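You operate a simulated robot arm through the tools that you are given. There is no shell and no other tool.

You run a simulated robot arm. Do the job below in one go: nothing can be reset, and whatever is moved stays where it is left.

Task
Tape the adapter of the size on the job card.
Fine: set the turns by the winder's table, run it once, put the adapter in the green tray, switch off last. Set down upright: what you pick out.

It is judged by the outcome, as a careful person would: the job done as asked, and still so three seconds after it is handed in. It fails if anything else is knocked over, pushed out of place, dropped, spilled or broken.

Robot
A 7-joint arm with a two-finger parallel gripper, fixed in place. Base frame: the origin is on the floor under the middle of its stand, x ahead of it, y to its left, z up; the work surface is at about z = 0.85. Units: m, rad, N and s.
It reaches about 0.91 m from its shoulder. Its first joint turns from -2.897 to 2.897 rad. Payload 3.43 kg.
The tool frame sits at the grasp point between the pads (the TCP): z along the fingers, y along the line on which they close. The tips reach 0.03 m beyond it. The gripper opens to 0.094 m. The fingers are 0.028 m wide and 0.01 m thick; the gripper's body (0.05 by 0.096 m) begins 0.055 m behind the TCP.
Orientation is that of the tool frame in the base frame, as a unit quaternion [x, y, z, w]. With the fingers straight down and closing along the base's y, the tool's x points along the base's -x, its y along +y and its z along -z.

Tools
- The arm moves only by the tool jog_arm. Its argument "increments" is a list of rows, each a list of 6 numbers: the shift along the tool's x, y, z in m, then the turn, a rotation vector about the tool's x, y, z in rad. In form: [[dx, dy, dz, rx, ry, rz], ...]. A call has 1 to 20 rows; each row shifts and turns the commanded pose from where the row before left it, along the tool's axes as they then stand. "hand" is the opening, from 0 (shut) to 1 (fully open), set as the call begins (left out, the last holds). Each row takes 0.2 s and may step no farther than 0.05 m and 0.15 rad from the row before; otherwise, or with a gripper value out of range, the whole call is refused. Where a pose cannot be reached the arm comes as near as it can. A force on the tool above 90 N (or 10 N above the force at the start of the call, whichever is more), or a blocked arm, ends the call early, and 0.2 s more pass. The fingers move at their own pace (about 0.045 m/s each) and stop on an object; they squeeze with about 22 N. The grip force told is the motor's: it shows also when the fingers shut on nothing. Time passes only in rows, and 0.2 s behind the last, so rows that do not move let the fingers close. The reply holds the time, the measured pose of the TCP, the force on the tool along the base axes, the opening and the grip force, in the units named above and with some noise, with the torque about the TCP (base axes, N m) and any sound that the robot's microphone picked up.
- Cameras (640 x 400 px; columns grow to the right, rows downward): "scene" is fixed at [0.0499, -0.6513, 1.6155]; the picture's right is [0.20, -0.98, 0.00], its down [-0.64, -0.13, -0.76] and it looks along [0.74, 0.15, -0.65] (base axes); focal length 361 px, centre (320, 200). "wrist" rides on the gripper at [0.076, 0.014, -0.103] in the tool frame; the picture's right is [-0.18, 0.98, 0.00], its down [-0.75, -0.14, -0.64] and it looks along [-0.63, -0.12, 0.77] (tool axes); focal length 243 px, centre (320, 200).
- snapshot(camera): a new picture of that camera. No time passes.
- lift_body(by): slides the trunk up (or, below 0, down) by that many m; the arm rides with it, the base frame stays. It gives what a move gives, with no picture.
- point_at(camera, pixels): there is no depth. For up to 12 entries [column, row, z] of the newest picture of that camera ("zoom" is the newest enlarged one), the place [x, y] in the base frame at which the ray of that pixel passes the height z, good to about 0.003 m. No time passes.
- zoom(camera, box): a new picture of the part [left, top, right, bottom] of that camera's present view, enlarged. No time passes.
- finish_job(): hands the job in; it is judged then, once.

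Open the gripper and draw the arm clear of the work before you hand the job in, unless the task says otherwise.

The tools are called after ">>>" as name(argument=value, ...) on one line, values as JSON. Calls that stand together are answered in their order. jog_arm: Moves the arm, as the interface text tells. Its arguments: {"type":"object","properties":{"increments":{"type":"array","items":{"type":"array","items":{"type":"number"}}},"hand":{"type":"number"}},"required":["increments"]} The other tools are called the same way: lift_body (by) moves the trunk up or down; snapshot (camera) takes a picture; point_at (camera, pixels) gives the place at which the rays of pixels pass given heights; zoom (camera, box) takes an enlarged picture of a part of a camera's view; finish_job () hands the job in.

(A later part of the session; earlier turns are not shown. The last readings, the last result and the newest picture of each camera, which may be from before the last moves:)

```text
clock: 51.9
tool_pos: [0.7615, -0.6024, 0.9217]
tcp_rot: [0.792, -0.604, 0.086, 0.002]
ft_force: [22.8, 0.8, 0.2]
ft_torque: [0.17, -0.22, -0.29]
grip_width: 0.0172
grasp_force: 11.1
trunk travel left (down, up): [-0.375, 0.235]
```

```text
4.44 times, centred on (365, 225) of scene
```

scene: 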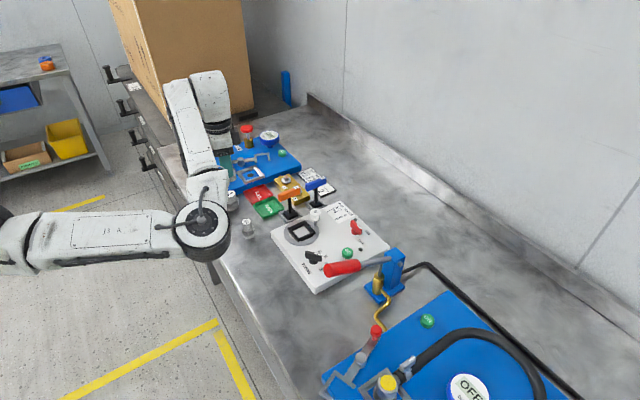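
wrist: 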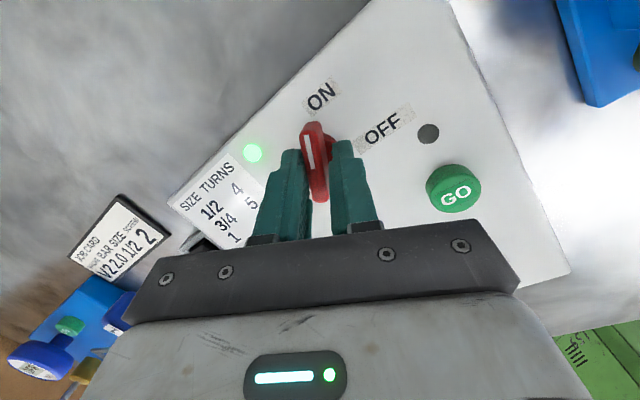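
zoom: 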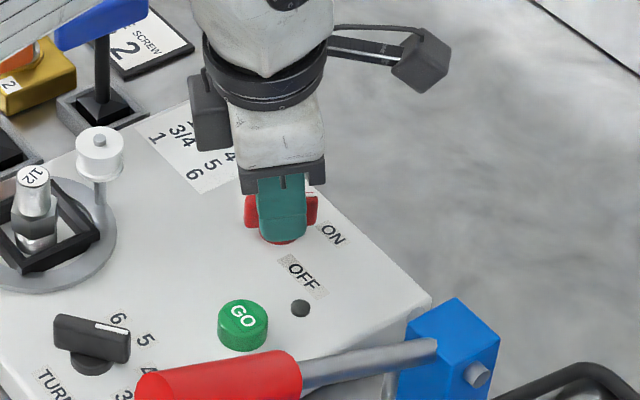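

The lamp beside the table card lit green (253,153), so the winder is on. I open the fingers and retreat along the tool axis.

>>> jog_arm(increments=[[0, 0, 0, 0, 0, 0], [0, 0, 0, 0, 0, 0], [0, 0, 0, 0, 0, 0], [0, 0, -0.03, 0, 0, 0], [0, 0, -0.04, 0, 0, 0], [0, 0, -0.04, 0, 0, 0], [0, 0, 0, 0, 0, 0]], hand=0.45)

>>> snapshot(camera="wrist")

>>> zoom(camera="scene", box=[280, 180, 400, 280])

```text
clock: 53.5
tool_pos: [0.7482, -0.5918, 1.0282]
tcp_rot: [0.792, -0.605, 0.086, 0.001]
ft_force: [-0.8, -0.1, 0.3]
ft_torque: [0.0, 0.04, 0.01]
grip_width: 0.0423
grasp_force: 0.0
trunk travel left (down, up): [-0.375, 0.235]
```

```text
taken
```

wrist: 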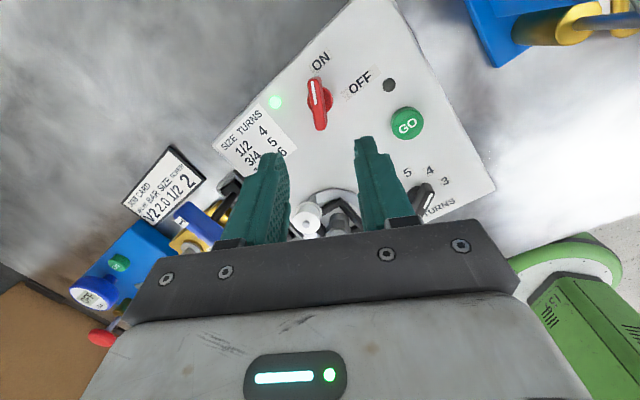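

```text
4.00 times, centred on (340, 230) of scene
```

zoom: 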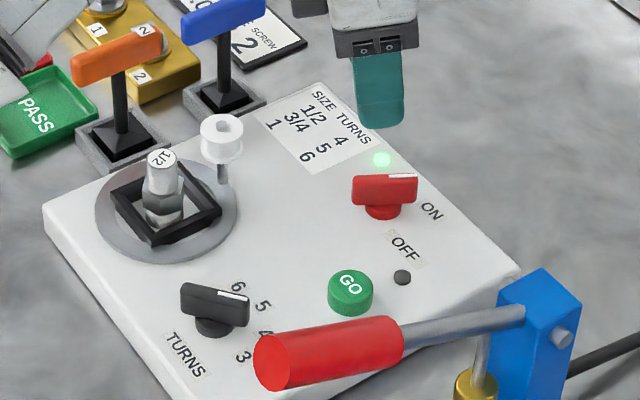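

Power is on, the dial reads 4 and the adapter is upright in the chuck. I move inward over GO (about (0.679,-0.594)), take out the tilt and close the fingers to use them as a presser.

>>> jog_arm(increments=[[-0.0092, 0.0343, 0.0053, 0, 0, 0], [-0.0092, 0.0343, 0.0053, 0, 0, 0], [0, 0, 0, -0.0515, -0.069, 0], [0, 0, 0, -0.0515, -0.069, 0], [0, 0, 0, 0, 0, 0], [0, 0, 0, 0, 0, 0]], hand=0)

>>> snapshot(camera="wrist")

>>> snapshot(camera="scene")

```text
clock: 54.9
tool_pos: [0.6766, -0.5932, 1.0114]
tcp_rot: [0.795, -0.606, 0.0, 0.0]
ft_force: [-0.1, 0.1, -0.2]
ft_torque: [-0.01, 0.0, -0.01]
grip_width: 0.0
grasp_force: 21.6
trunk travel left (down, up): [-0.375, 0.235]
```

```text
taken
```

wrist: 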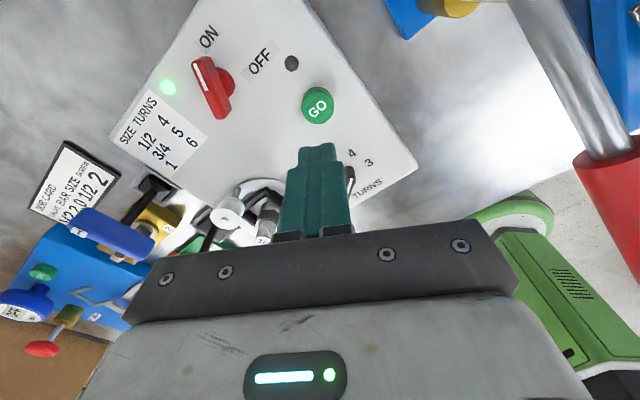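

```text
taken
```

scene: 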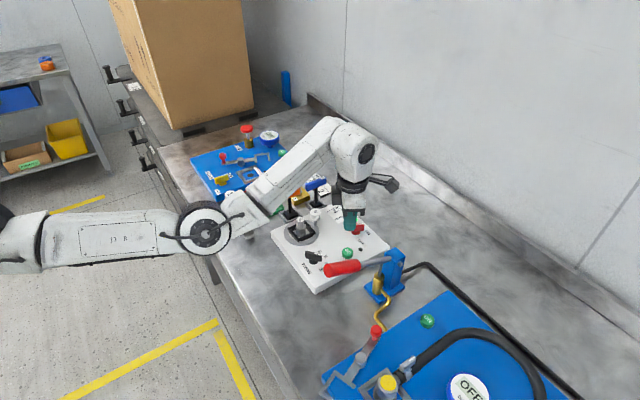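

GO appears at wrist (317,106), close to the tool axis. I measure its place with both cameras before pressing.

>>> zoom(camera="wrist", box=[280, 70, 360, 150])

>>> point_at(camera="wrist", pixels=[[318, 106, 0.9], [318, 106, 0.895], [317, 100, 0.88]])

>>> point_at(camera="scene", pixels=[[347.5, 251, 0.9], [347.5, 251, 0.895], [347.5, 256, 0.88]])

>>> zoom(camera="scene", box=[320, 200, 390, 280])

```text
5.00 times, centred on (320, 110) of wrist
```

zoom: 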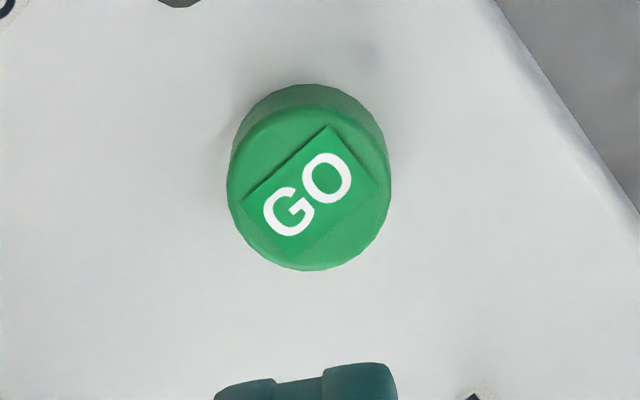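

```text
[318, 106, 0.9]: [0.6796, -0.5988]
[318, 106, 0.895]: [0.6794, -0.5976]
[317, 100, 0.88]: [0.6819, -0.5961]
```

```text
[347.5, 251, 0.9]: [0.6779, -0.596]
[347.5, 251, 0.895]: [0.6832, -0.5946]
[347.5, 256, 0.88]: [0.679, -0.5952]
```

```text
5.00 times, centred on (355, 240) of scene
```

zoom: 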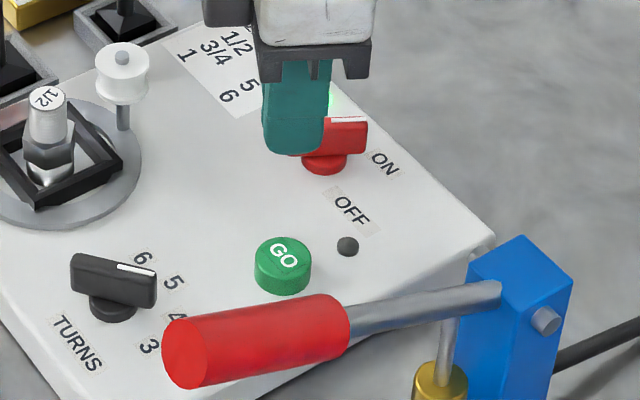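

GO is at about (0.680,-0.596) with its top near z=0.897. I centre over it and descend so the closed fingertips stop about 1 cm above it.

>>> jog_arm(increments=[[0.0036, -0.0025, 0.025, 0, 0, 0], [0, 0, 0.025, 0, 0, 0], [0, 0, 0.02, 0, 0, 0], [0, 0, 0, 0, 0, 0], [0, 0, 0, 0, 0, 0]])

>>> zoom(camera="scene", box=[320, 200, 390, 280])

>>> snapshot(camera="wrist")

```text
clock: 56.1
tool_pos: [0.6798, -0.5946, 0.9407]
tcp_rot: [0.796, -0.606, 0.0, 0.0]
ft_force: [-0.4, 0.2, 0.5]
ft_torque: [-0.01, 0.01, 0.06]
grip_width: 0.0001
grasp_force: 21.5
trunk travel left (down, up): [-0.375, 0.235]
```

```text
5.00 times, centred on (355, 240) of scene
```

zoom: 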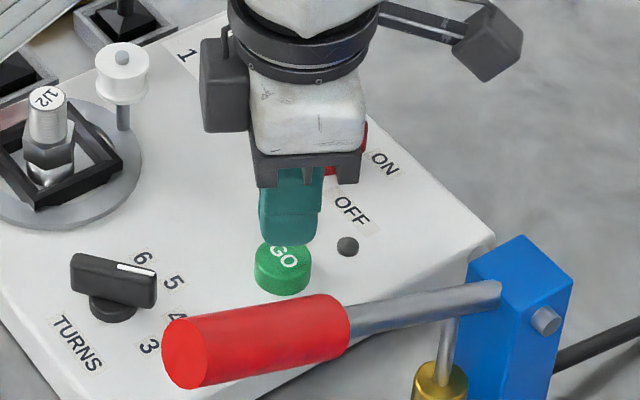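

```text
taken
```

wrist: 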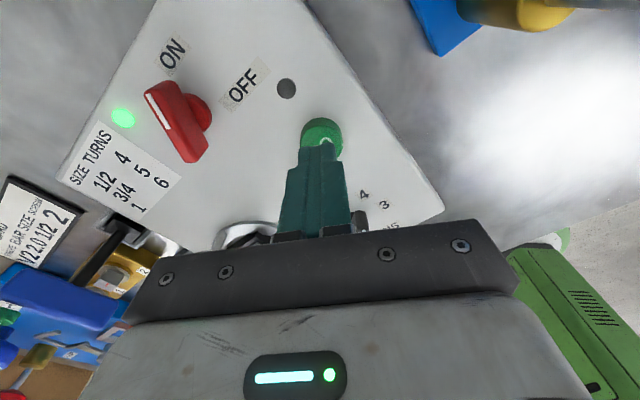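

The fingertips are over the button. I press down in small steps, watching force and sound.

>>> jog_arm(increments=[[0, 0, 0.005, 0, 0, 0], [0, 0, 0.004, 0, 0, 0], [0, 0, 0, 0, 0, 0]])

>>> jog_arm(increments=[[0, 0, 0.003, 0, 0, 0], [0, 0, 0, 0, 0, 0]])

```text
clock: 56.9
tool_pos: [0.6796, -0.5948, 0.9325]
tcp_rot: [0.795, -0.606, 0.0, 0.0]
ft_force: [0.9, 0.2, -0.6]
ft_torque: [0.02, 0.0, -0.02]
grip_width: 0.0002
grasp_force: 21.8
trunk travel left (down, up): [-0.375, 0.235]
```

```text
clock: 57.5
tool_pos: [0.6796, -0.5947, 0.9277]
tcp_rot: [0.796, -0.606, 0.001, 0.0]
ft_force: [-0.3, 0.2, -0.3]
ft_torque: [-0.01, 0.01, 0.01]
grip_width: 0.0
grasp_force: 22.3
trunk travel left (down, up): [-0.375, 0.235]
```

Tips are at about z=0.898, no contact yet. I press further in 2 mm steps.

>>> jog_arm(increments=[[0, 0, 0.002, 0, 0, 0], [0, 0, 0, 0, 0, 0]])

>>> jog_arm(increments=[[0, 0, 0.002, 0, 0, 0], [0, 0, 0, 0, 0, 0]])

```text
clock: 58.1
tool_pos: [0.6799, -0.5951, 0.9254]
tcp_rot: [0.796, -0.606, 0.0, 0.0]
ft_force: [0.6, -0.3, 0.0]
ft_torque: [-0.04, 0.01, 0.02]
grip_width: 0.0
grasp_force: 21.7
trunk travel left (down, up): [-0.375, 0.235]
```

```text
clock: 58.7
tool_pos: [0.681, -0.5956, 0.9251]
tcp_rot: [0.795, -0.607, 0.0, 0.0]
ft_force: [0.4, -0.8, -0.5]
ft_torque: [-0.01, 0.01, -0.02]
grip_width: 0.0001
grasp_force: 21.5
trunk travel left (down, up): [-0.375, 0.235]
```

>>> zoom(camera="scene", box=[325, 220, 375, 270])

>>> jog_arm(increments=[[0, 0, 0.002, 0, 0, 0], [0, 0, 0, 0, 0, 0]])

```text
8.00 times, centred on (350, 245) of scene
```

zoom: 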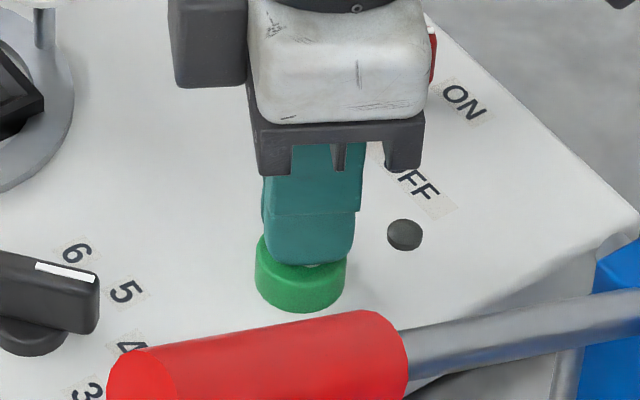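

```text
clock: 59.3
tool_pos: [0.6793, -0.595, 0.9229]
tcp_rot: [0.795, -0.606, -0.001, 0.0]
ft_force: [0.2, -0.1, 0.3]
ft_torque: [0.01, 0.01, 0.03]
grip_width: 0.0002
grasp_force: 21.8
trunk travel left (down, up): [-0.375, 0.235]
```

The zoom shows the fingertips practically at the button top (305,262), still no force at tip z≈0.893. I continue with 2 mm steps.

>>> jog_arm(increments=[[0, 0, 0.002, 0, 0, 0], [0, 0, 0, 0, 0, 0]])

```text
clock: 59.9
tool_pos: [0.681, -0.5951, 0.9207]
tcp_rot: [0.795, -0.607, 0.0, 0.0]
ft_force: [-0.3, 1.2, 2.2]
ft_torque: [0.02, 0.02, 0.01]
grip_width: 0.0
grasp_force: 22.1
trunk travel left (down, up): [-0.375, 0.235]
```

Slight upward force of about 2 N: the button is being touched. I press another 2 mm.

>>> jog_arm(increments=[[0, 0, 0.002, 0, 0, 0], [0, 0, 0, 0, 0, 0]])

>>> zoom(camera="scene", box=[280, 190, 380, 280])

```text
clock: 60.5
tool_pos: [0.6798, -0.5955, 0.9192]
tcp_rot: [0.795, -0.607, 0.0, 0.0]
ft_force: [-0.4, 0.2, 1.7]
ft_torque: [0.02, 0.02, 0.0]
grip_width: 0.0001
grasp_force: 22.1
trunk travel left (down, up): [-0.375, 0.235]
heard: click
```

```text
4.44 times, centred on (330, 235) of scene
```

zoom: 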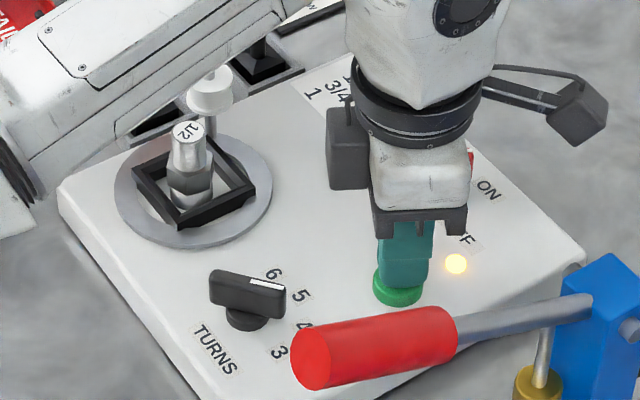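

A click was heard and the run lamp lit yellow, so the winder is running. I release the button by lifting straight up and wait.

>>> jog_arm(increments=[[0, 0, -0.01, 0, 0, 0], [0, 0, -0.03, 0, 0, 0], [0, 0, -0.04, 0, 0, 0], [0, 0, -0.04, 0, 0, 0], [0, 0, 0, 0, 0, 0]])

>>> zoom(camera="scene", box=[280, 190, 380, 280])

```text
clock: 61.7
tool_pos: [0.6806, -0.5971, 1.0406]
tcp_rot: [0.795, -0.606, 0.0, 0.001]
ft_force: [-0.6, -0.4, -0.9]
ft_torque: [0.01, -0.01, 0.01]
grip_width: 0.0
grasp_force: 21.6
trunk travel left (down, up): [-0.375, 0.235]
```

```text
4.44 times, centred on (330, 235) of scene
```

zoom: 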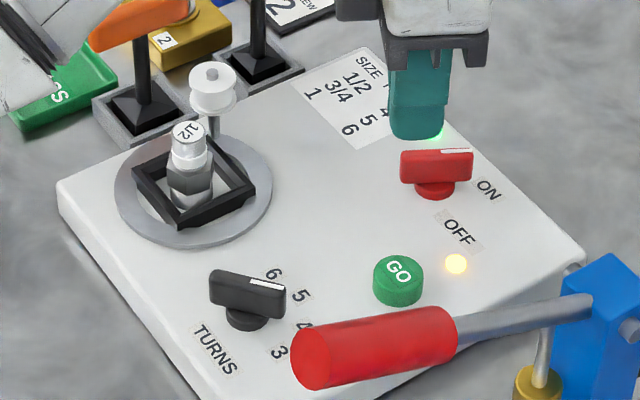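

Tape is being wound (white band on the thread) and the yellow lamp is still lit. I hold still and wait.

>>> jog_arm(increments=[[0, 0, 0, 0, 0, 0], [0, 0, 0, 0, 0, 0], [0, 0, 0, 0, 0, 0], [0, 0, 0, 0, 0, 0], [0, 0, 0, 0, 0, 0], [0, 0, 0, 0, 0, 0], [0, 0, 0, 0, 0, 0], [0, 0, 0, 0, 0, 0], [0, 0, 0, 0, 0, 0], [0, 0, 0, 0, 0, 0], [0, 0, 0, 0, 0, 0], [0, 0, 0, 0, 0, 0], [0, 0, 0, 0, 0, 0], [0, 0, 0, 0, 0, 0], [0, 0, 0, 0, 0, 0]])

>>> zoom(camera="scene", box=[280, 190, 380, 280])

```text
clock: 64.9
tool_pos: [0.6804, -0.5974, 1.0399]
tcp_rot: [0.795, -0.607, 0.0, 0.0]
ft_force: [-0.2, -0.8, 0.9]
ft_torque: [-0.02, -0.04, 0.01]
grip_width: 0.0001
grasp_force: 22.2
trunk travel left (down, up): [-0.375, 0.235]
```

```text
4.44 times, centred on (330, 235) of scene
```

zoom: 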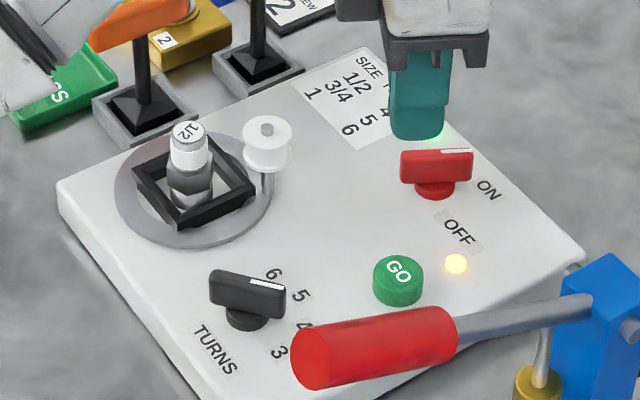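

The spool orbits the adapter and is now at zoom (267,140); the lamp is still lit. I keep waiting.

>>> jog_arm(increments=[[0, 0, 0, 0, 0, 0], [0, 0, 0, 0, 0, 0], [0, 0, 0, 0, 0, 0], [0, 0, 0, 0, 0, 0], [0, 0, 0, 0, 0, 0], [0, 0, 0, 0, 0, 0], [0, 0, 0, 0, 0, 0], [0, 0, 0, 0, 0, 0], [0, 0, 0, 0, 0, 0], [0, 0, 0, 0, 0, 0], [0, 0, 0, 0, 0, 0], [0, 0, 0, 0, 0, 0], [0, 0, 0, 0, 0, 0], [0, 0, 0, 0, 0, 0], [0, 0, 0, 0, 0, 0], [0, 0, 0, 0, 0, 0], [0, 0, 0, 0, 0, 0], [0, 0, 0, 0, 0, 0], [0, 0, 0, 0, 0, 0], [0, 0, 0, 0, 0, 0]])

>>> zoom(camera="scene", box=[280, 190, 380, 280])

```text
clock: 69.1
tool_pos: [0.6804, -0.5967, 1.0398]
tcp_rot: [0.795, -0.606, 0.0, 0.001]
ft_force: [-0.4, 0.3, -0.5]
ft_torque: [0.04, 0.0, -0.01]
grip_width: 0.0
grasp_force: 22.4
trunk travel left (down, up): [-0.375, 0.235]
```

```text
4.44 times, centred on (330, 235) of scene
```

zoom: 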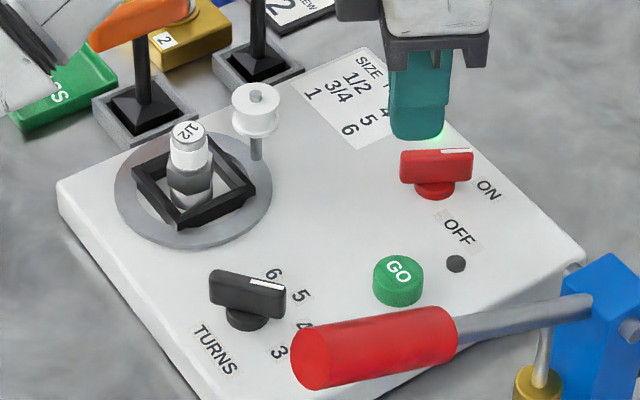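

The lamp is out, the spool is back home and the thread carries white tape. I raise a little and yaw back to -60° for taking the adapter out.

>>> jog_arm(increments=[[0, 0, -0.03, 0, 0, 0.14425], [0, 0, 0, 0, 0, 0.14425], [0, 0, 0, 0, 0, 0.14425], [0, 0, 0, 0, 0, 0.14425], [0, 0, 0, 0, 0, 0.14425], [0, 0, 0, 0, 0, 0.14425], [0, 0, 0, 0, 0, 0.14425], [0, 0, 0, 0, 0, 0.14425], [0, 0, 0, 0, 0, 0.14425], [0, 0, 0, 0, 0, 0.14425], [0, 0, 0, 0, 0, 0.14425], [0, 0, 0, 0, 0, 0.14425], [0, 0, 0, 0, 0, 0.14425], [0, 0, 0, 0, 0, 0.14425], [0, 0, 0, 0, 0, 0.14425], [0, 0, 0, 0, 0, 0.14425], [0, 0, 0, 0, 0, 0.14425], [0, 0, 0, 0, 0, 0.14425], [0, 0, 0, 0, 0, 0.14425], [0, 0, 0, 0, 0, 0.14425]], hand=0.6)

>>> snapshot(camera="scene")

```text
clock: 73.3
tool_pos: [0.6806, -0.5966, 1.0707]
tcp_rot: [0.5, 0.866, 0.0, 0.001]
ft_force: [0.3, -0.4, -1.0]
ft_torque: [0.04, -0.01, -0.03]
grip_width: 0.0564
grasp_force: 0.1
trunk travel left (down, up): [-0.375, 0.235]
```

```text
taken
```

scene: 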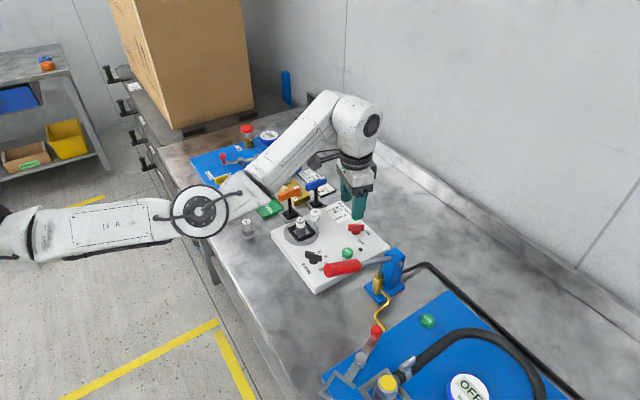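

Yaw is -60°. I move to directly above the chuck at the same place where I released the adapter.

>>> jog_arm(increments=[[0.0258, 0.0276, 0, 0, 0, 0], [0.0258, 0.0276, 0, 0, 0, 0], [0.0258, 0.0276, 0, 0, 0, 0], [0.0253, 0.0276, 0, 0, 0, 0], [0, 0, 0, 0, 0, 0], [0, 0, 0, 0, 0, 0]])

>>> snapshot(camera="wrist")

>>> zoom(camera="wrist", box=[270, 40, 380, 180])

```text
clock: 74.7
tool_pos: [0.7248, -0.4509, 1.0687]
tcp_rot: [0.499, 0.866, 0.0, 0.0]
ft_force: [0.6, -0.5, 0.2]
ft_torque: [0.05, 0.02, -0.03]
grip_width: 0.0565
grasp_force: 0.0
trunk travel left (down, up): [-0.375, 0.235]
```

```text
taken
```

wrist: 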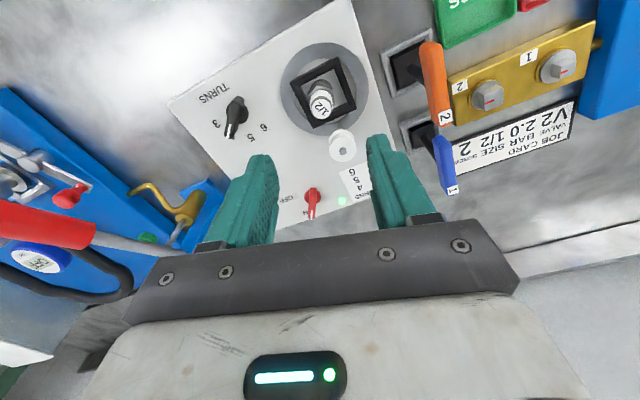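

```text
2.86 times, centred on (325, 110) of wrist
```

zoom: 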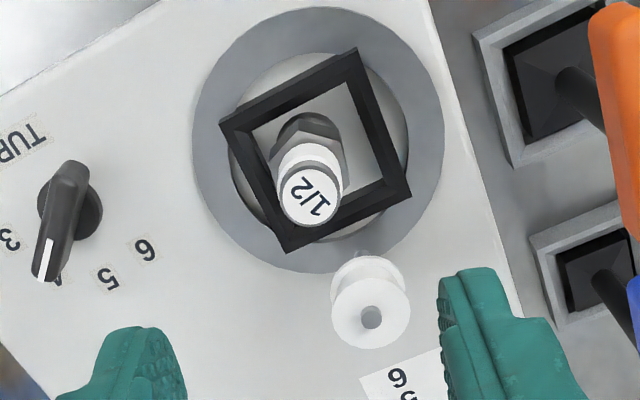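

The taped adapter is at wrist (322,108), on the tool axis, flats unchanged. I descend straight around its hex to z≈0.934.

>>> jog_arm(increments=[[0, 0, 0.04, 0, 0, 0], [0, 0, 0.04, 0, 0, 0], [0, 0, 0.03, 0, 0, 0], [0, 0, 0.015, 0, 0, 0], [0, 0, 0, 0, 0, 0]], hand=0.5)

>>> zoom(camera="wrist", box=[260, 80, 380, 220])

>>> zoom(camera="scene", box=[280, 195, 340, 255])

```text
clock: 75.9
tool_pos: [0.7247, -0.4497, 0.9432]
tcp_rot: [0.499, 0.867, 0.0, 0.0]
ft_force: [-0.1, 0.0, -0.3]
ft_torque: [-0.04, 0.01, 0.0]
grip_width: 0.0467
grasp_force: 0.0
trunk travel left (down, up): [-0.375, 0.235]
```

```text
2.86 times, centred on (320, 150) of wrist
```

zoom: 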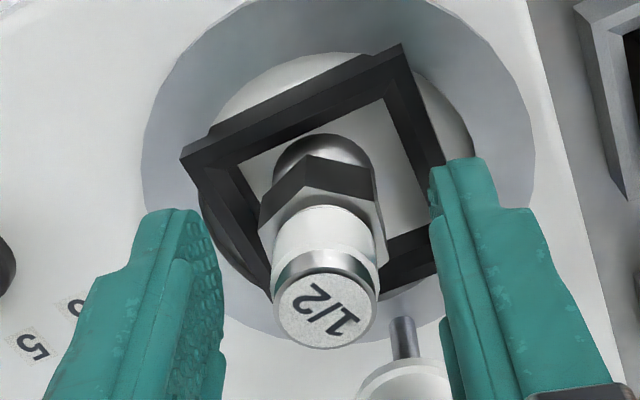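

```text
6.67 times, centred on (310, 225) of scene
```

zoom: 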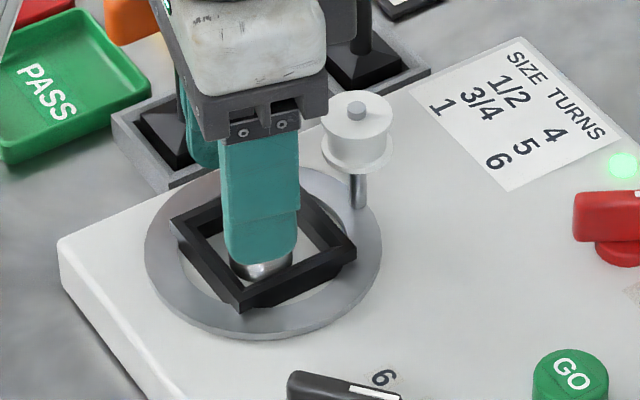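

Fingers straddle the adapter cleanly, spool off to the side. I lower the last 9 mm and close on the hex.

>>> jog_arm(increments=[[0, 0, 0.005, 0, 0, 0], [0, 0, 0.004, 0, 0, 0], [0, 0, 0, 0, 0, 0]])

>>> jog_arm(increments=[[0, 0, 0, 0, 0, 0], [0, 0, 0, 0, 0, 0], [0, 0, 0, 0, 0, 0], [0, 0, 0, 0, 0, 0]], hand=0)

>>> zoom(camera="wrist", box=[260, 80, 380, 220])

```text
clock: 76.7
tool_pos: [0.7245, -0.4513, 0.9348]
tcp_rot: [0.499, 0.867, 0.0, 0.001]
ft_force: [-0.7, 0.6, -0.5]
ft_torque: [0.01, -0.03, -0.03]
grip_width: 0.0469
grasp_force: 0.0
trunk travel left (down, up): [-0.375, 0.235]
```

```text
clock: 77.7
tool_pos: [0.7246, -0.4518, 0.9351]
tcp_rot: [0.498, 0.867, 0.001, 0.001]
ft_force: [0.6, 0.1, 0.9]
ft_torque: [0.0, 0.02, 0.01]
grip_width: 0.0274
grasp_force: 21.7
trunk travel left (down, up): [-0.375, 0.235]
```

```text
2.86 times, centred on (320, 150) of wrist
```

zoom: 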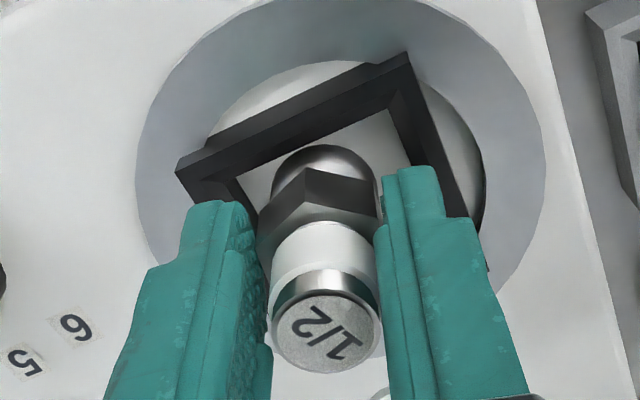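

The hex is held at 0.0274 m with no side load. I lift the taped adapter straight up to z≈1.07.

>>> jog_arm(increments=[[0, 0, -0.015, 0, 0, 0], [0, 0, -0.03, 0, 0, 0], [0, 0, -0.045, 0, 0, 0], [0, 0, -0.045, 0, 0, 0], [0, 0, 0, 0, 0, 0]])

>>> snapshot(camera="wrist")

>>> zoom(camera="scene", box=[240, 150, 350, 260])

```text
clock: 78.9
tool_pos: [0.7277, -0.453, 1.0724]
tcp_rot: [0.499, 0.867, 0.0, -0.001]
ft_force: [-0.6, 0.5, -1.5]
ft_torque: [-0.04, -0.01, 0.0]
grip_width: 0.0275
grasp_force: 22.4
trunk travel left (down, up): [-0.375, 0.235]
```

```text
taken
```

wrist: 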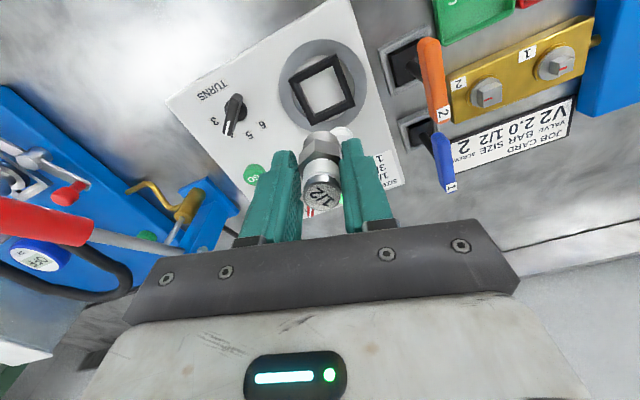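

```text
3.64 times, centred on (295, 205) of scene
```

zoom: 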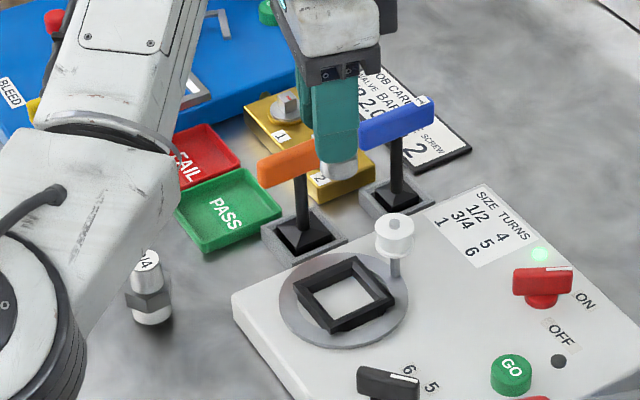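

The adapter is secure. I carry it at this height over the T-handles to above the green PASS tray at about (0.842,-0.324).

>>> jog_arm(increments=[[0.0132, 0.0405, 0, 0, 0, 0], [0.0132, 0.0405, 0, 0, 0, 0], [0.0132, 0.0405, 0, 0, 0, 0], [0.0132, 0.0405, 0, 0, 0, 0], [0, 0, 0, 0, 0, 0], [0, 0, 0, 0, 0, 0]])

>>> snapshot(camera="wrist")

>>> snapshot(camera="scene")

```text
clock: 80.3
tool_pos: [0.8394, -0.3207, 1.071]
tcp_rot: [0.5, 0.866, 0.0, -0.001]
ft_force: [-0.4, -0.3, -1.1]
ft_torque: [-0.01, 0.01, 0.03]
grip_width: 0.0277
grasp_force: 21.7
trunk travel left (down, up): [-0.375, 0.235]
```

```text
taken
```

wrist: 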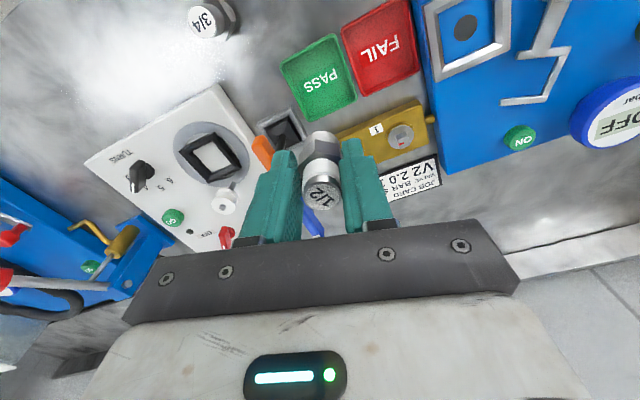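

```text
taken
```

scene: 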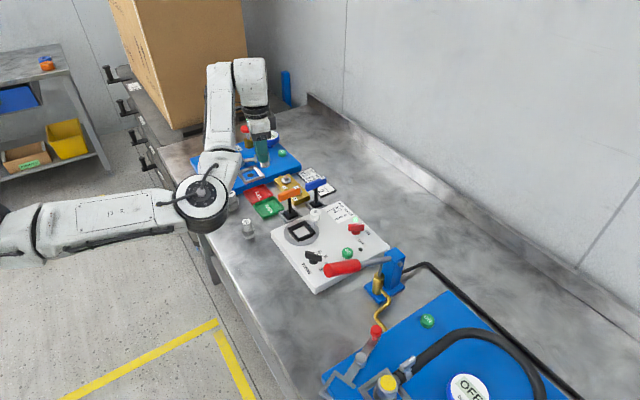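

The tray centre at wrist (319,79) is almost on the tool axis. I shift 6 mm along tool x to allow for the adapter's offset in the pads and lower to just above the tray.

>>> jog_arm(increments=[[0.006, 0, 0.03, 0, 0, 0], [0, 0, 0.04, 0, 0, 0], [0, 0, 0.035, 0, 0, 0], [0, 0, 0.025, 0, 0, 0], [0, 0, 0, 0, 0, 0]])

>>> snapshot(camera="wrist")

>>> zoom(camera="scene", box=[210, 150, 310, 250])

```text
clock: 81.5
tool_pos: [0.8337, -0.3195, 0.9406]
tcp_rot: [0.498, 0.867, 0.0, 0.0]
ft_force: [0.1, 0.3, -1.4]
ft_torque: [0.05, 0.01, 0.01]
grip_width: 0.0274
grasp_force: 22.5
trunk travel left (down, up): [-0.375, 0.235]
```

```text
taken
```

wrist: 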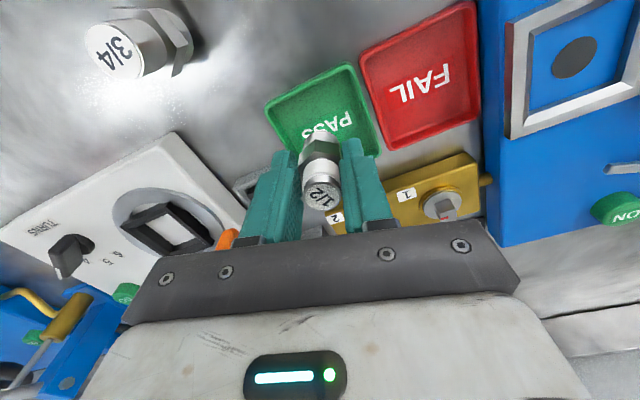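

```text
4.00 times, centred on (260, 200) of scene
```

zoom: 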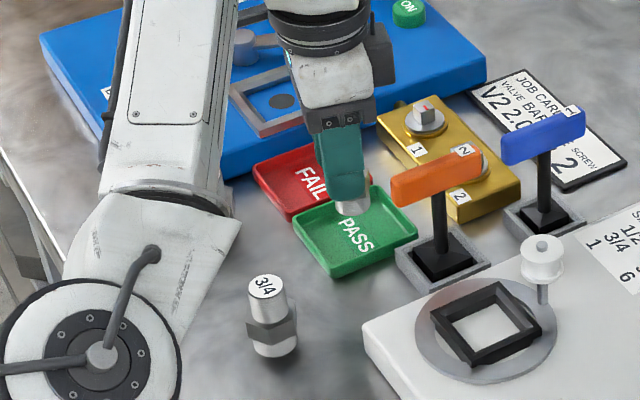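

The tray is centred under the adapter (tray centre ≈(321,126) on the tool axis). I lower toward its floor, expected near TCP z≈0.909, in small steps.

>>> jog_arm(increments=[[0, 0, 0.012, 0, 0, 0], [0, 0, 0.008, 0, 0, 0], [0, 0, 0, 0, 0, 0]])

>>> jog_arm(increments=[[0, 0, 0.004, 0, 0, 0], [0, 0, 0, 0, 0, 0]])

>>> jog_arm(increments=[[0, 0, 0.002, 0, 0, 0], [0, 0, 0, 0, 0, 0]])

```text
clock: 82.3
tool_pos: [0.8356, -0.3194, 0.9205]
tcp_rot: [0.499, 0.867, 0.0, 0.0]
ft_force: [0.0, 0.5, -0.7]
ft_torque: [0.0, -0.02, 0.0]
grip_width: 0.0273
grasp_force: 21.8
trunk travel left (down, up): [-0.375, 0.235]
```

```text
clock: 82.9
tool_pos: [0.8356, -0.3194, 0.9163]
tcp_rot: [0.498, 0.867, 0.0, 0.0]
ft_force: [-0.8, -1.0, -0.8]
ft_torque: [0.02, 0.0, -0.03]
grip_width: 0.0275
grasp_force: 21.8
trunk travel left (down, up): [-0.375, 0.235]
```

```text
clock: 83.5
tool_pos: [0.8352, -0.3184, 0.914]
tcp_rot: [0.499, 0.867, -0.001, 0.0]
ft_force: [0.5, -0.2, -1.3]
ft_torque: [0.01, -0.01, -0.01]
grip_width: 0.0276
grasp_force: 22.7
trunk travel left (down, up): [-0.375, 0.235]
```

No contact yet at z=0.914. I continue in 1.5 mm steps until the base touches the tray floor.

>>> jog_arm(increments=[[0, 0, 0.0015, 0, 0, 0], [0, 0, 0, 0, 0, 0]])

>>> jog_arm(increments=[[0, 0, 0.0015, 0, 0, 0], [0, 0, 0, 0, 0, 0]])

>>> jog_arm(increments=[[0, 0, 0.001, 0, 0, 0], [0, 0, 0, 0, 0, 0]])

```text
clock: 84.1
tool_pos: [0.8354, -0.3187, 0.9136]
tcp_rot: [0.499, 0.867, 0.001, 0.0]
ft_force: [-0.4, -0.3, -1.5]
ft_torque: [0.0, 0.0, 0.01]
grip_width: 0.0276
grasp_force: 21.9
trunk travel left (down, up): [-0.375, 0.235]
```

```text
clock: 84.7
tool_pos: [0.8355, -0.3183, 0.9126]
tcp_rot: [0.498, 0.867, -0.001, 0.0]
ft_force: [0.4, -0.4, -0.5]
ft_torque: [0.02, 0.01, 0.0]
grip_width: 0.0275
grasp_force: 22.1
trunk travel left (down, up): [-0.375, 0.235]
```

```text
clock: 85.3
tool_pos: [0.8355, -0.3181, 0.9106]
tcp_rot: [0.499, 0.866, 0.0, 0.0]
ft_force: [-0.7, 0.1, -0.8]
ft_torque: [0.03, -0.02, 0.03]
grip_width: 0.0277
grasp_force: 21.8
trunk travel left (down, up): [-0.375, 0.235]
```

Still free at z≈0.911. I step down 1 mm at a time.

>>> jog_arm(increments=[[0, 0, 0.001, 0, 0, 0], [0, 0, 0, 0, 0, 0]])

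>>> jog_arm(increments=[[0, 0, 0.001, 0, 0, 0], [0, 0, 0, 0, 0, 0]])

>>> zoom(camera="scene", box=[235, 170, 305, 230])

```text
clock: 85.9
tool_pos: [0.8345, -0.3199, 0.909]
tcp_rot: [0.499, 0.867, 0.0, 0.0]
ft_force: [-0.8, 0.3, -0.1]
ft_torque: [0.03, -0.01, 0.02]
grip_width: 0.0274
grasp_force: 22.5
trunk travel left (down, up): [-0.375, 0.235]
```

```text
clock: 86.5
tool_pos: [0.8351, -0.3192, 0.9076]
tcp_rot: [0.499, 0.866, 0.0, -0.001]
ft_force: [0.2, 0.6, -1.4]
ft_torque: [0.02, 0.0, -0.01]
grip_width: 0.0276
grasp_force: 22.2
trunk travel left (down, up): [-0.375, 0.235]
```

```text
6.67 times, centred on (270, 200) of scene
```

zoom: 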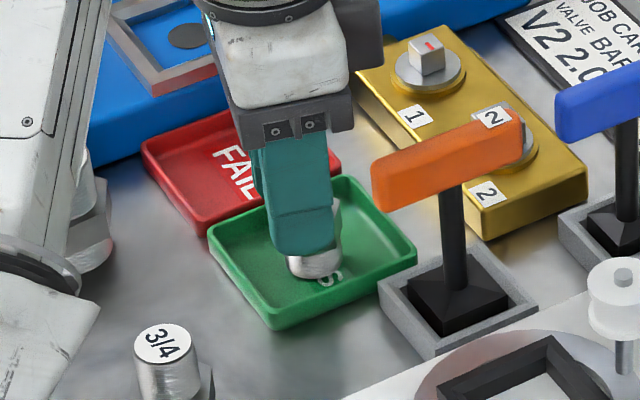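

The adapter base is in the tray's middle at (315,265), nearly down. I continue 1 mm steps for contact.

>>> jog_arm(increments=[[0, 0, 0.001, 0, 0, 0], [0, 0, 0, 0, 0, 0]])

>>> jog_arm(increments=[[0, 0, 0.001, 0, 0, 0], [0, 0, 0, 0, 0, 0]])

```text
clock: 87.1
tool_pos: [0.8345, -0.3187, 0.9068]
tcp_rot: [0.499, 0.867, 0.0, 0.0]
ft_force: [0.1, 0.5, -0.6]
ft_torque: [0.01, 0.0, 0.0]
grip_width: 0.0276
grasp_force: 21.5
trunk travel left (down, up): [-0.375, 0.235]
```

```text
clock: 87.7
tool_pos: [0.8344, -0.3197, 0.9055]
tcp_rot: [0.498, 0.867, 0.0, 0.0]
ft_force: [0.0, -0.4, -1.4]
ft_torque: [-0.01, 0.02, -0.02]
grip_width: 0.0274
grasp_force: 22.1
trunk travel left (down, up): [-0.375, 0.235]
```

Still no contact at 0.9055. A few more 1 mm steps.

>>> jog_arm(increments=[[0, 0, 0.001, 0, 0, 0], [0, 0, 0, 0, 0, 0]])

>>> jog_arm(increments=[[0, 0, 0.001, 0, 0, 0], [0, 0, 0, 0, 0, 0]])

```text
clock: 88.3
tool_pos: [0.8328, -0.3186, 0.9046]
tcp_rot: [0.499, 0.867, -0.001, 0.0]
ft_force: [-0.4, -1.0, 2.3]
ft_torque: [-0.05, 0.01, -0.02]
grip_width: 0.0273
grasp_force: 21.6
trunk travel left (down, up): [-0.375, 0.235]
```

```text
clock: 88.9
tool_pos: [0.8355, -0.3193, 0.9053]
tcp_rot: [0.5, 0.866, 0.0, 0.001]
ft_force: [-1.1, 0.0, 9.4]
ft_torque: [0.0, 0.07, -0.03]
grip_width: 0.0275
grasp_force: 22.0
trunk travel left (down, up): [-0.375, 0.235]
```

Contact: 9 N upward, the adapter stands on the tray floor. I relieve by 1 mm and open the fingers.

>>> jog_arm(increments=[[0, 0, -0.001, 0, 0, 0], [0, 0, 0, 0, 0, 0]])

>>> jog_arm(increments=[[0, 0, 0, 0, 0, 0], [0, 0, 0, 0, 0, 0], [0, 0, 0, 0, 0, 0]], hand=0.48)

>>> zoom(camera="wrist", box=[250, 80, 390, 230])

>>> zoom(camera="scene", box=[235, 170, 305, 230])

```text
clock: 89.5
tool_pos: [0.8348, -0.3187, 0.904]
tcp_rot: [0.5, 0.866, 0.0, 0.001]
ft_force: [3.0, -1.2, 8.1]
ft_torque: [-0.13, -0.15, 0.0]
grip_width: 0.0274
grasp_force: 22.6
trunk travel left (down, up): [-0.375, 0.235]
```

```text
clock: 90.3
tool_pos: [0.834, -0.3199, 0.904]
tcp_rot: [0.499, 0.867, 0.0, 0.0]
ft_force: [0.1, 0.2, -0.7]
ft_torque: [0.01, 0.03, -0.02]
grip_width: 0.045
grasp_force: 0.0
trunk travel left (down, up): [-0.375, 0.235]
```

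```text
2.67 times, centred on (320, 155) of wrist
```

zoom: 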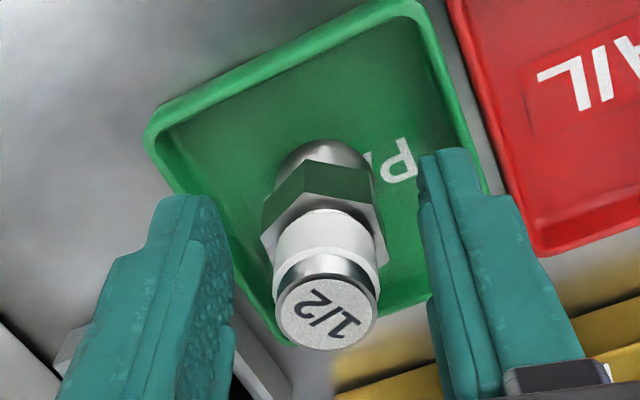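

```text
6.67 times, centred on (270, 200) of scene
```

zoom: 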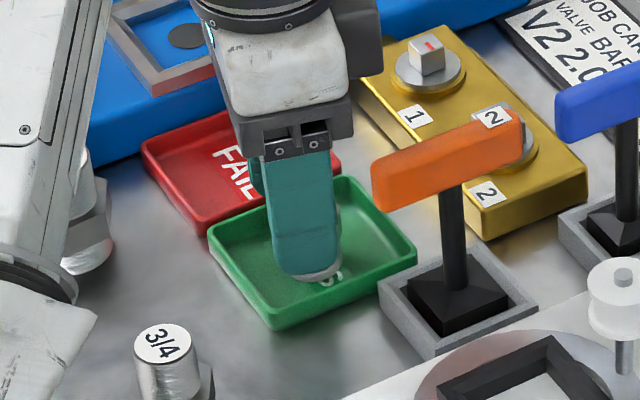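

The adapter stands upright in the green tray and the fingers are open and free. I lift straight up and check.

>>> jog_arm(increments=[[0, 0, -0.015, 0, 0, 0], [0, 0, -0.03, 0, 0, 0], [0, 0, -0.045, 0, 0, 0], [0, 0, -0.045, 0, 0, 0], [0, 0, -0.03, 0, 0, 0], [0, 0, 0, 0, 0, 0]])

>>> snapshot(camera="wrist")

>>> zoom(camera="scene", box=[200, 150, 320, 260])

```text
clock: 91.7
tool_pos: [0.8341, -0.3195, 1.0724]
tcp_rot: [0.499, 0.867, 0.0, 0.0]
ft_force: [0.6, 0.0, -0.2]
ft_torque: [0.03, 0.04, 0.02]
grip_width: 0.0453
grasp_force: 0.0
trunk travel left (down, up): [-0.375, 0.235]
```

```text
taken
```

wrist: 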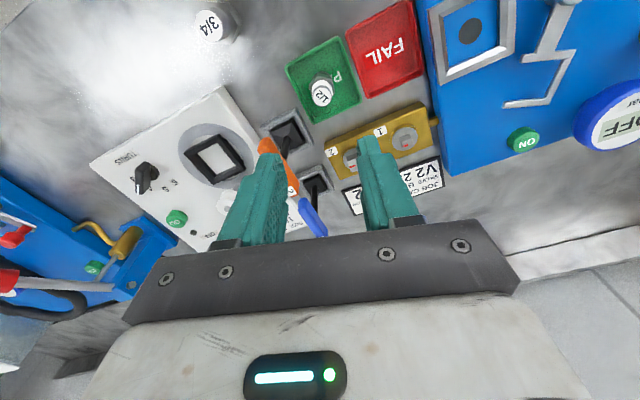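

```text
3.64 times, centred on (260, 205) of scene
```

zoom: 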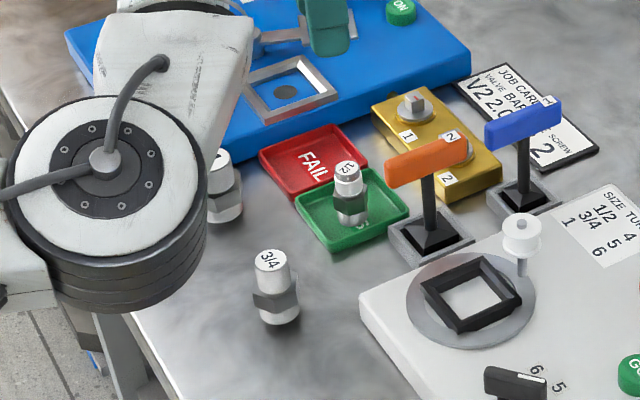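

The taped adapter stands upright in the PASS tray; nothing else moved. Now I return at height over GO's position to prepare for switching off.

>>> jog_arm(increments=[[-0.0226, -0.039, 0, 0, 0, 0], [-0.0226, -0.039, 0, 0, 0, 0], [-0.0226, -0.039, 0, 0, 0, 0], [-0.0226, -0.039, 0, 0, 0, 0], [-0.0226, -0.039, 0, 0, 0, 0], [-0.0226, -0.039, 0, 0, 0, 0], [-0.0226, -0.039, 0, 0, 0, 0], [0, 0, 0, 0, 0, 0]])

>>> jog_arm(increments=[[0, 0, 0, 0, 0, -0.14425], [0, 0, 0, 0, 0, -0.14425], [0, 0, 0, 0, 0, -0.14425], [0, 0, 0, 0, 0, -0.14425], [0, 0, 0, 0, 0, -0.14425], [0, 0, 0, 0, 0, -0.14425], [0, 0, 0, 0, 0, -0.14425], [0, 0, 0, 0, 0, -0.14425], [0, 0, 0, 0, 0, -0.14425], [0, 0, 0, 0, 0, -0.14425], [0, 0, 0, 0, 0, -0.14425], [0, 0, 0, 0, 0, -0.14425], [0, 0, 0, 0, 0, -0.14425], [0, 0, 0, 0, 0, -0.14425], [0, 0, 0, 0, 0, -0.14425], [0, 0, 0, 0, 0, -0.14425], [0, 0, 0, 0, 0, -0.14425], [0, 0, 0, 0, 0, -0.14425], [0, 0, 0, 0, 0, -0.14425], [0, 0, 0, 0, 0, -0.14425]])

>>> snapshot(camera="wrist")

```text
clock: 93.5
tool_pos: [0.6818, -0.5904, 1.073]
tcp_rot: [0.499, 0.867, 0.001, 0.0]
ft_force: [0.1, 1.6, 0.3]
ft_torque: [0.03, -0.02, -0.01]
grip_width: 0.0452
grasp_force: 0.1
trunk travel left (down, up): [-0.375, 0.235]
```

```text
clock: 97.7
tool_pos: [0.6771, -0.5937, 1.07]
tcp_rot: [0.796, -0.606, -0.001, 0.001]
ft_force: [-0.2, -0.2, 0.2]
ft_torque: [-0.02, -0.02, -0.03]
grip_width: 0.0451
grasp_force: 0.0
trunk travel left (down, up): [-0.375, 0.235]
```

```text
taken
```

wrist: 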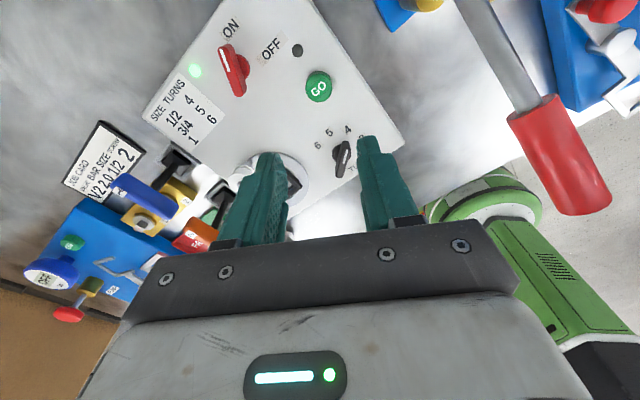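

I reverse my earlier retreat: tilt 10° outward again and move out to the hover above the switch.

>>> jog_arm(increments=[[0, 0, 0.03, 0, 0, 0], [0, 0, 0, 0.0515, 0.069, 0], [0, 0, 0, 0.0515, 0.069, 0], [0.0092, -0.0343, -0.0053, 0, 0, 0], [0.0092, -0.0343, -0.0053, 0, 0, 0], [0, 0, 0, 0, 0, 0]])

>>> snapshot(camera="wrist")

>>> zoom(camera="wrist", box=[270, 40, 380, 170])

```text
clock: 99.1
tool_pos: [0.7474, -0.5908, 1.0587]
tcp_rot: [0.792, -0.604, 0.085, 0.001]
ft_force: [0.0, 0.5, 0.2]
ft_torque: [0.01, 0.02, -0.03]
grip_width: 0.0451
grasp_force: 0.1
trunk travel left (down, up): [-0.375, 0.235]
```

```text
taken
```

wrist: 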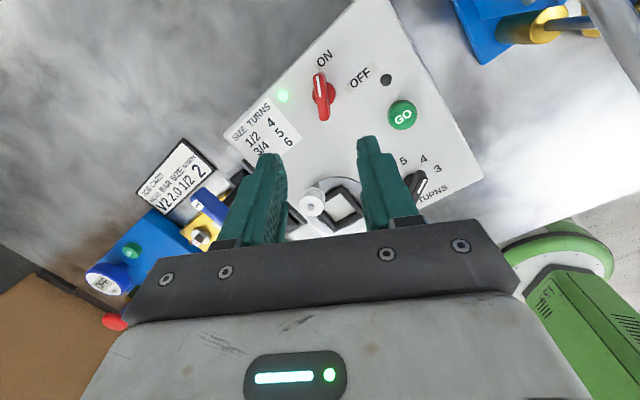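

```text
3.08 times, centred on (325, 105) of wrist
```

zoom: 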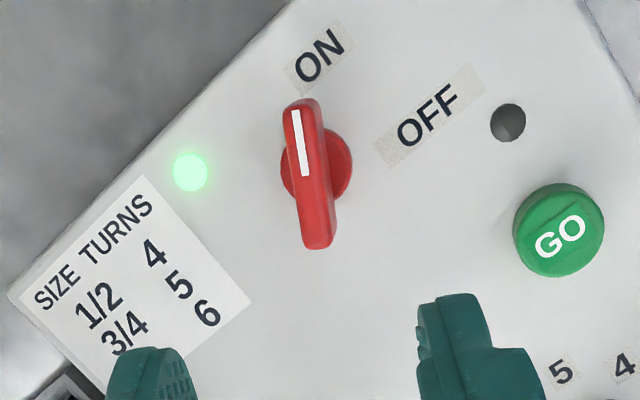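

The switch bar centre (322,97) coincides with the tool axis (320,96). I descend along the axis and then close on the bar.

>>> jog_arm(increments=[[0, 0, 0.04, 0, 0, 0], [0, 0, 0.04, 0, 0, 0], [0, 0, 0.03, 0, 0, 0], [0, 0, 0.012, 0, 0, 0], [0, 0, 0, 0, 0, 0]])

>>> snapshot(camera="wrist")

>>> zoom(camera="scene", box=[320, 180, 410, 270])

```text
clock: 100.3
tool_pos: [0.7637, -0.6021, 0.9419]
tcp_rot: [0.793, -0.603, 0.086, 0.001]
ft_force: [-0.1, 0.1, 0.4]
ft_torque: [0.0, 0.01, -0.01]
grip_width: 0.0451
grasp_force: 0.1
trunk travel left (down, up): [-0.375, 0.235]
```

```text
taken
```

wrist: 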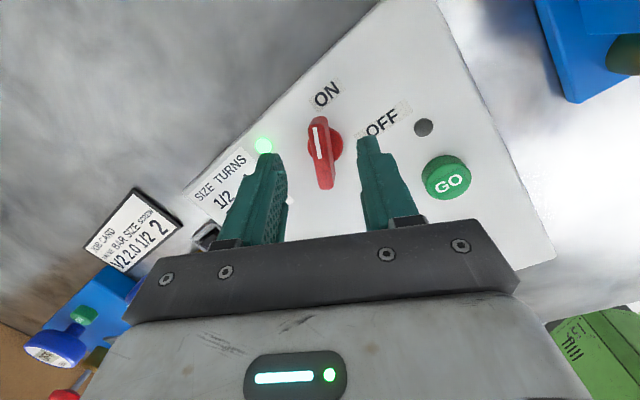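

```text
4.44 times, centred on (365, 225) of scene
```

zoom: 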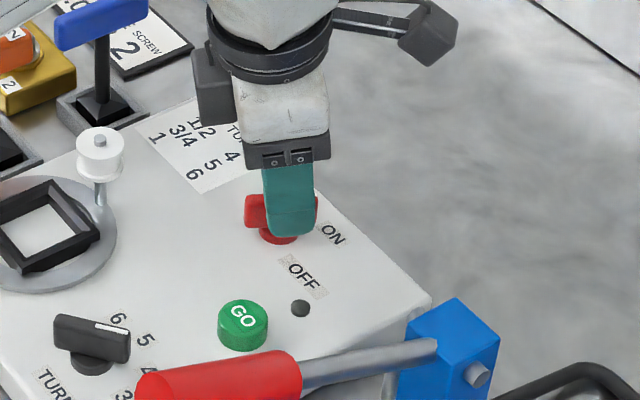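

The bar (320,150) is midway between the fingertips. I go down the last 2 cm and close.

>>> jog_arm(increments=[[0, 0, 0.01, 0, 0, 0], [0, 0, 0.0095, 0, 0, 0], [0, 0, 0, 0, 0, 0]])

>>> jog_arm(increments=[[0, 0, 0, 0, 0, 0], [0, 0, 0, 0, 0, 0], [0, 0, 0, 0, 0, 0], [0, 0, 0, 0, 0, 0]], hand=0.05)

```text
clock: 101.1
tool_pos: [0.7665, -0.6045, 0.9213]
tcp_rot: [0.792, -0.604, 0.087, 0.001]
ft_force: [0.1, -0.4, 0.1]
ft_torque: [-0.02, 0.01, -0.02]
grip_width: 0.0449
grasp_force: 0.2
trunk travel left (down, up): [-0.375, 0.235]
```

```text
clock: 102.1
tool_pos: [0.7655, -0.6058, 0.9208]
tcp_rot: [0.792, -0.604, 0.086, 0.002]
ft_force: [-3.8, 0.4, 1.6]
ft_torque: [0.13, 1.01, -0.17]
grip_width: 0.0127
grasp_force: 45.0
trunk travel left (down, up): [-0.375, 0.235]
```

Firm grip on the bar (0.0127 m). I turn clockwise about the tool axis in stages back toward OFF.

>>> jog_arm(increments=[[0, 0, 0, 0, 0, 0.12], [0, 0, 0, 0, 0, 0.12], [0, 0, 0, 0, 0, 0.12], [0, 0, 0, 0, 0, 0]])

>>> snapshot(camera="wrist")

```text
clock: 103.1
tool_pos: [0.7639, -0.6064, 0.9208]
tcp_rot: [-0.67, 0.737, -0.084, 0.014]
ft_force: [-18.1, 6.7, 2.3]
ft_torque: [-0.58, 1.36, 0.06]
grip_width: 0.0136
grasp_force: 45.0
trunk travel left (down, up): [-0.375, 0.235]
```

```text
taken
```

wrist: 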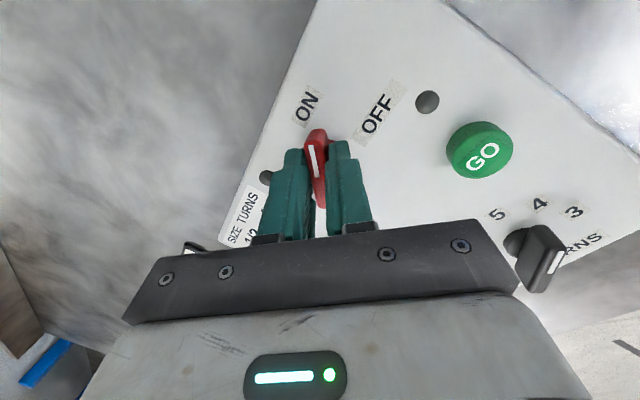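

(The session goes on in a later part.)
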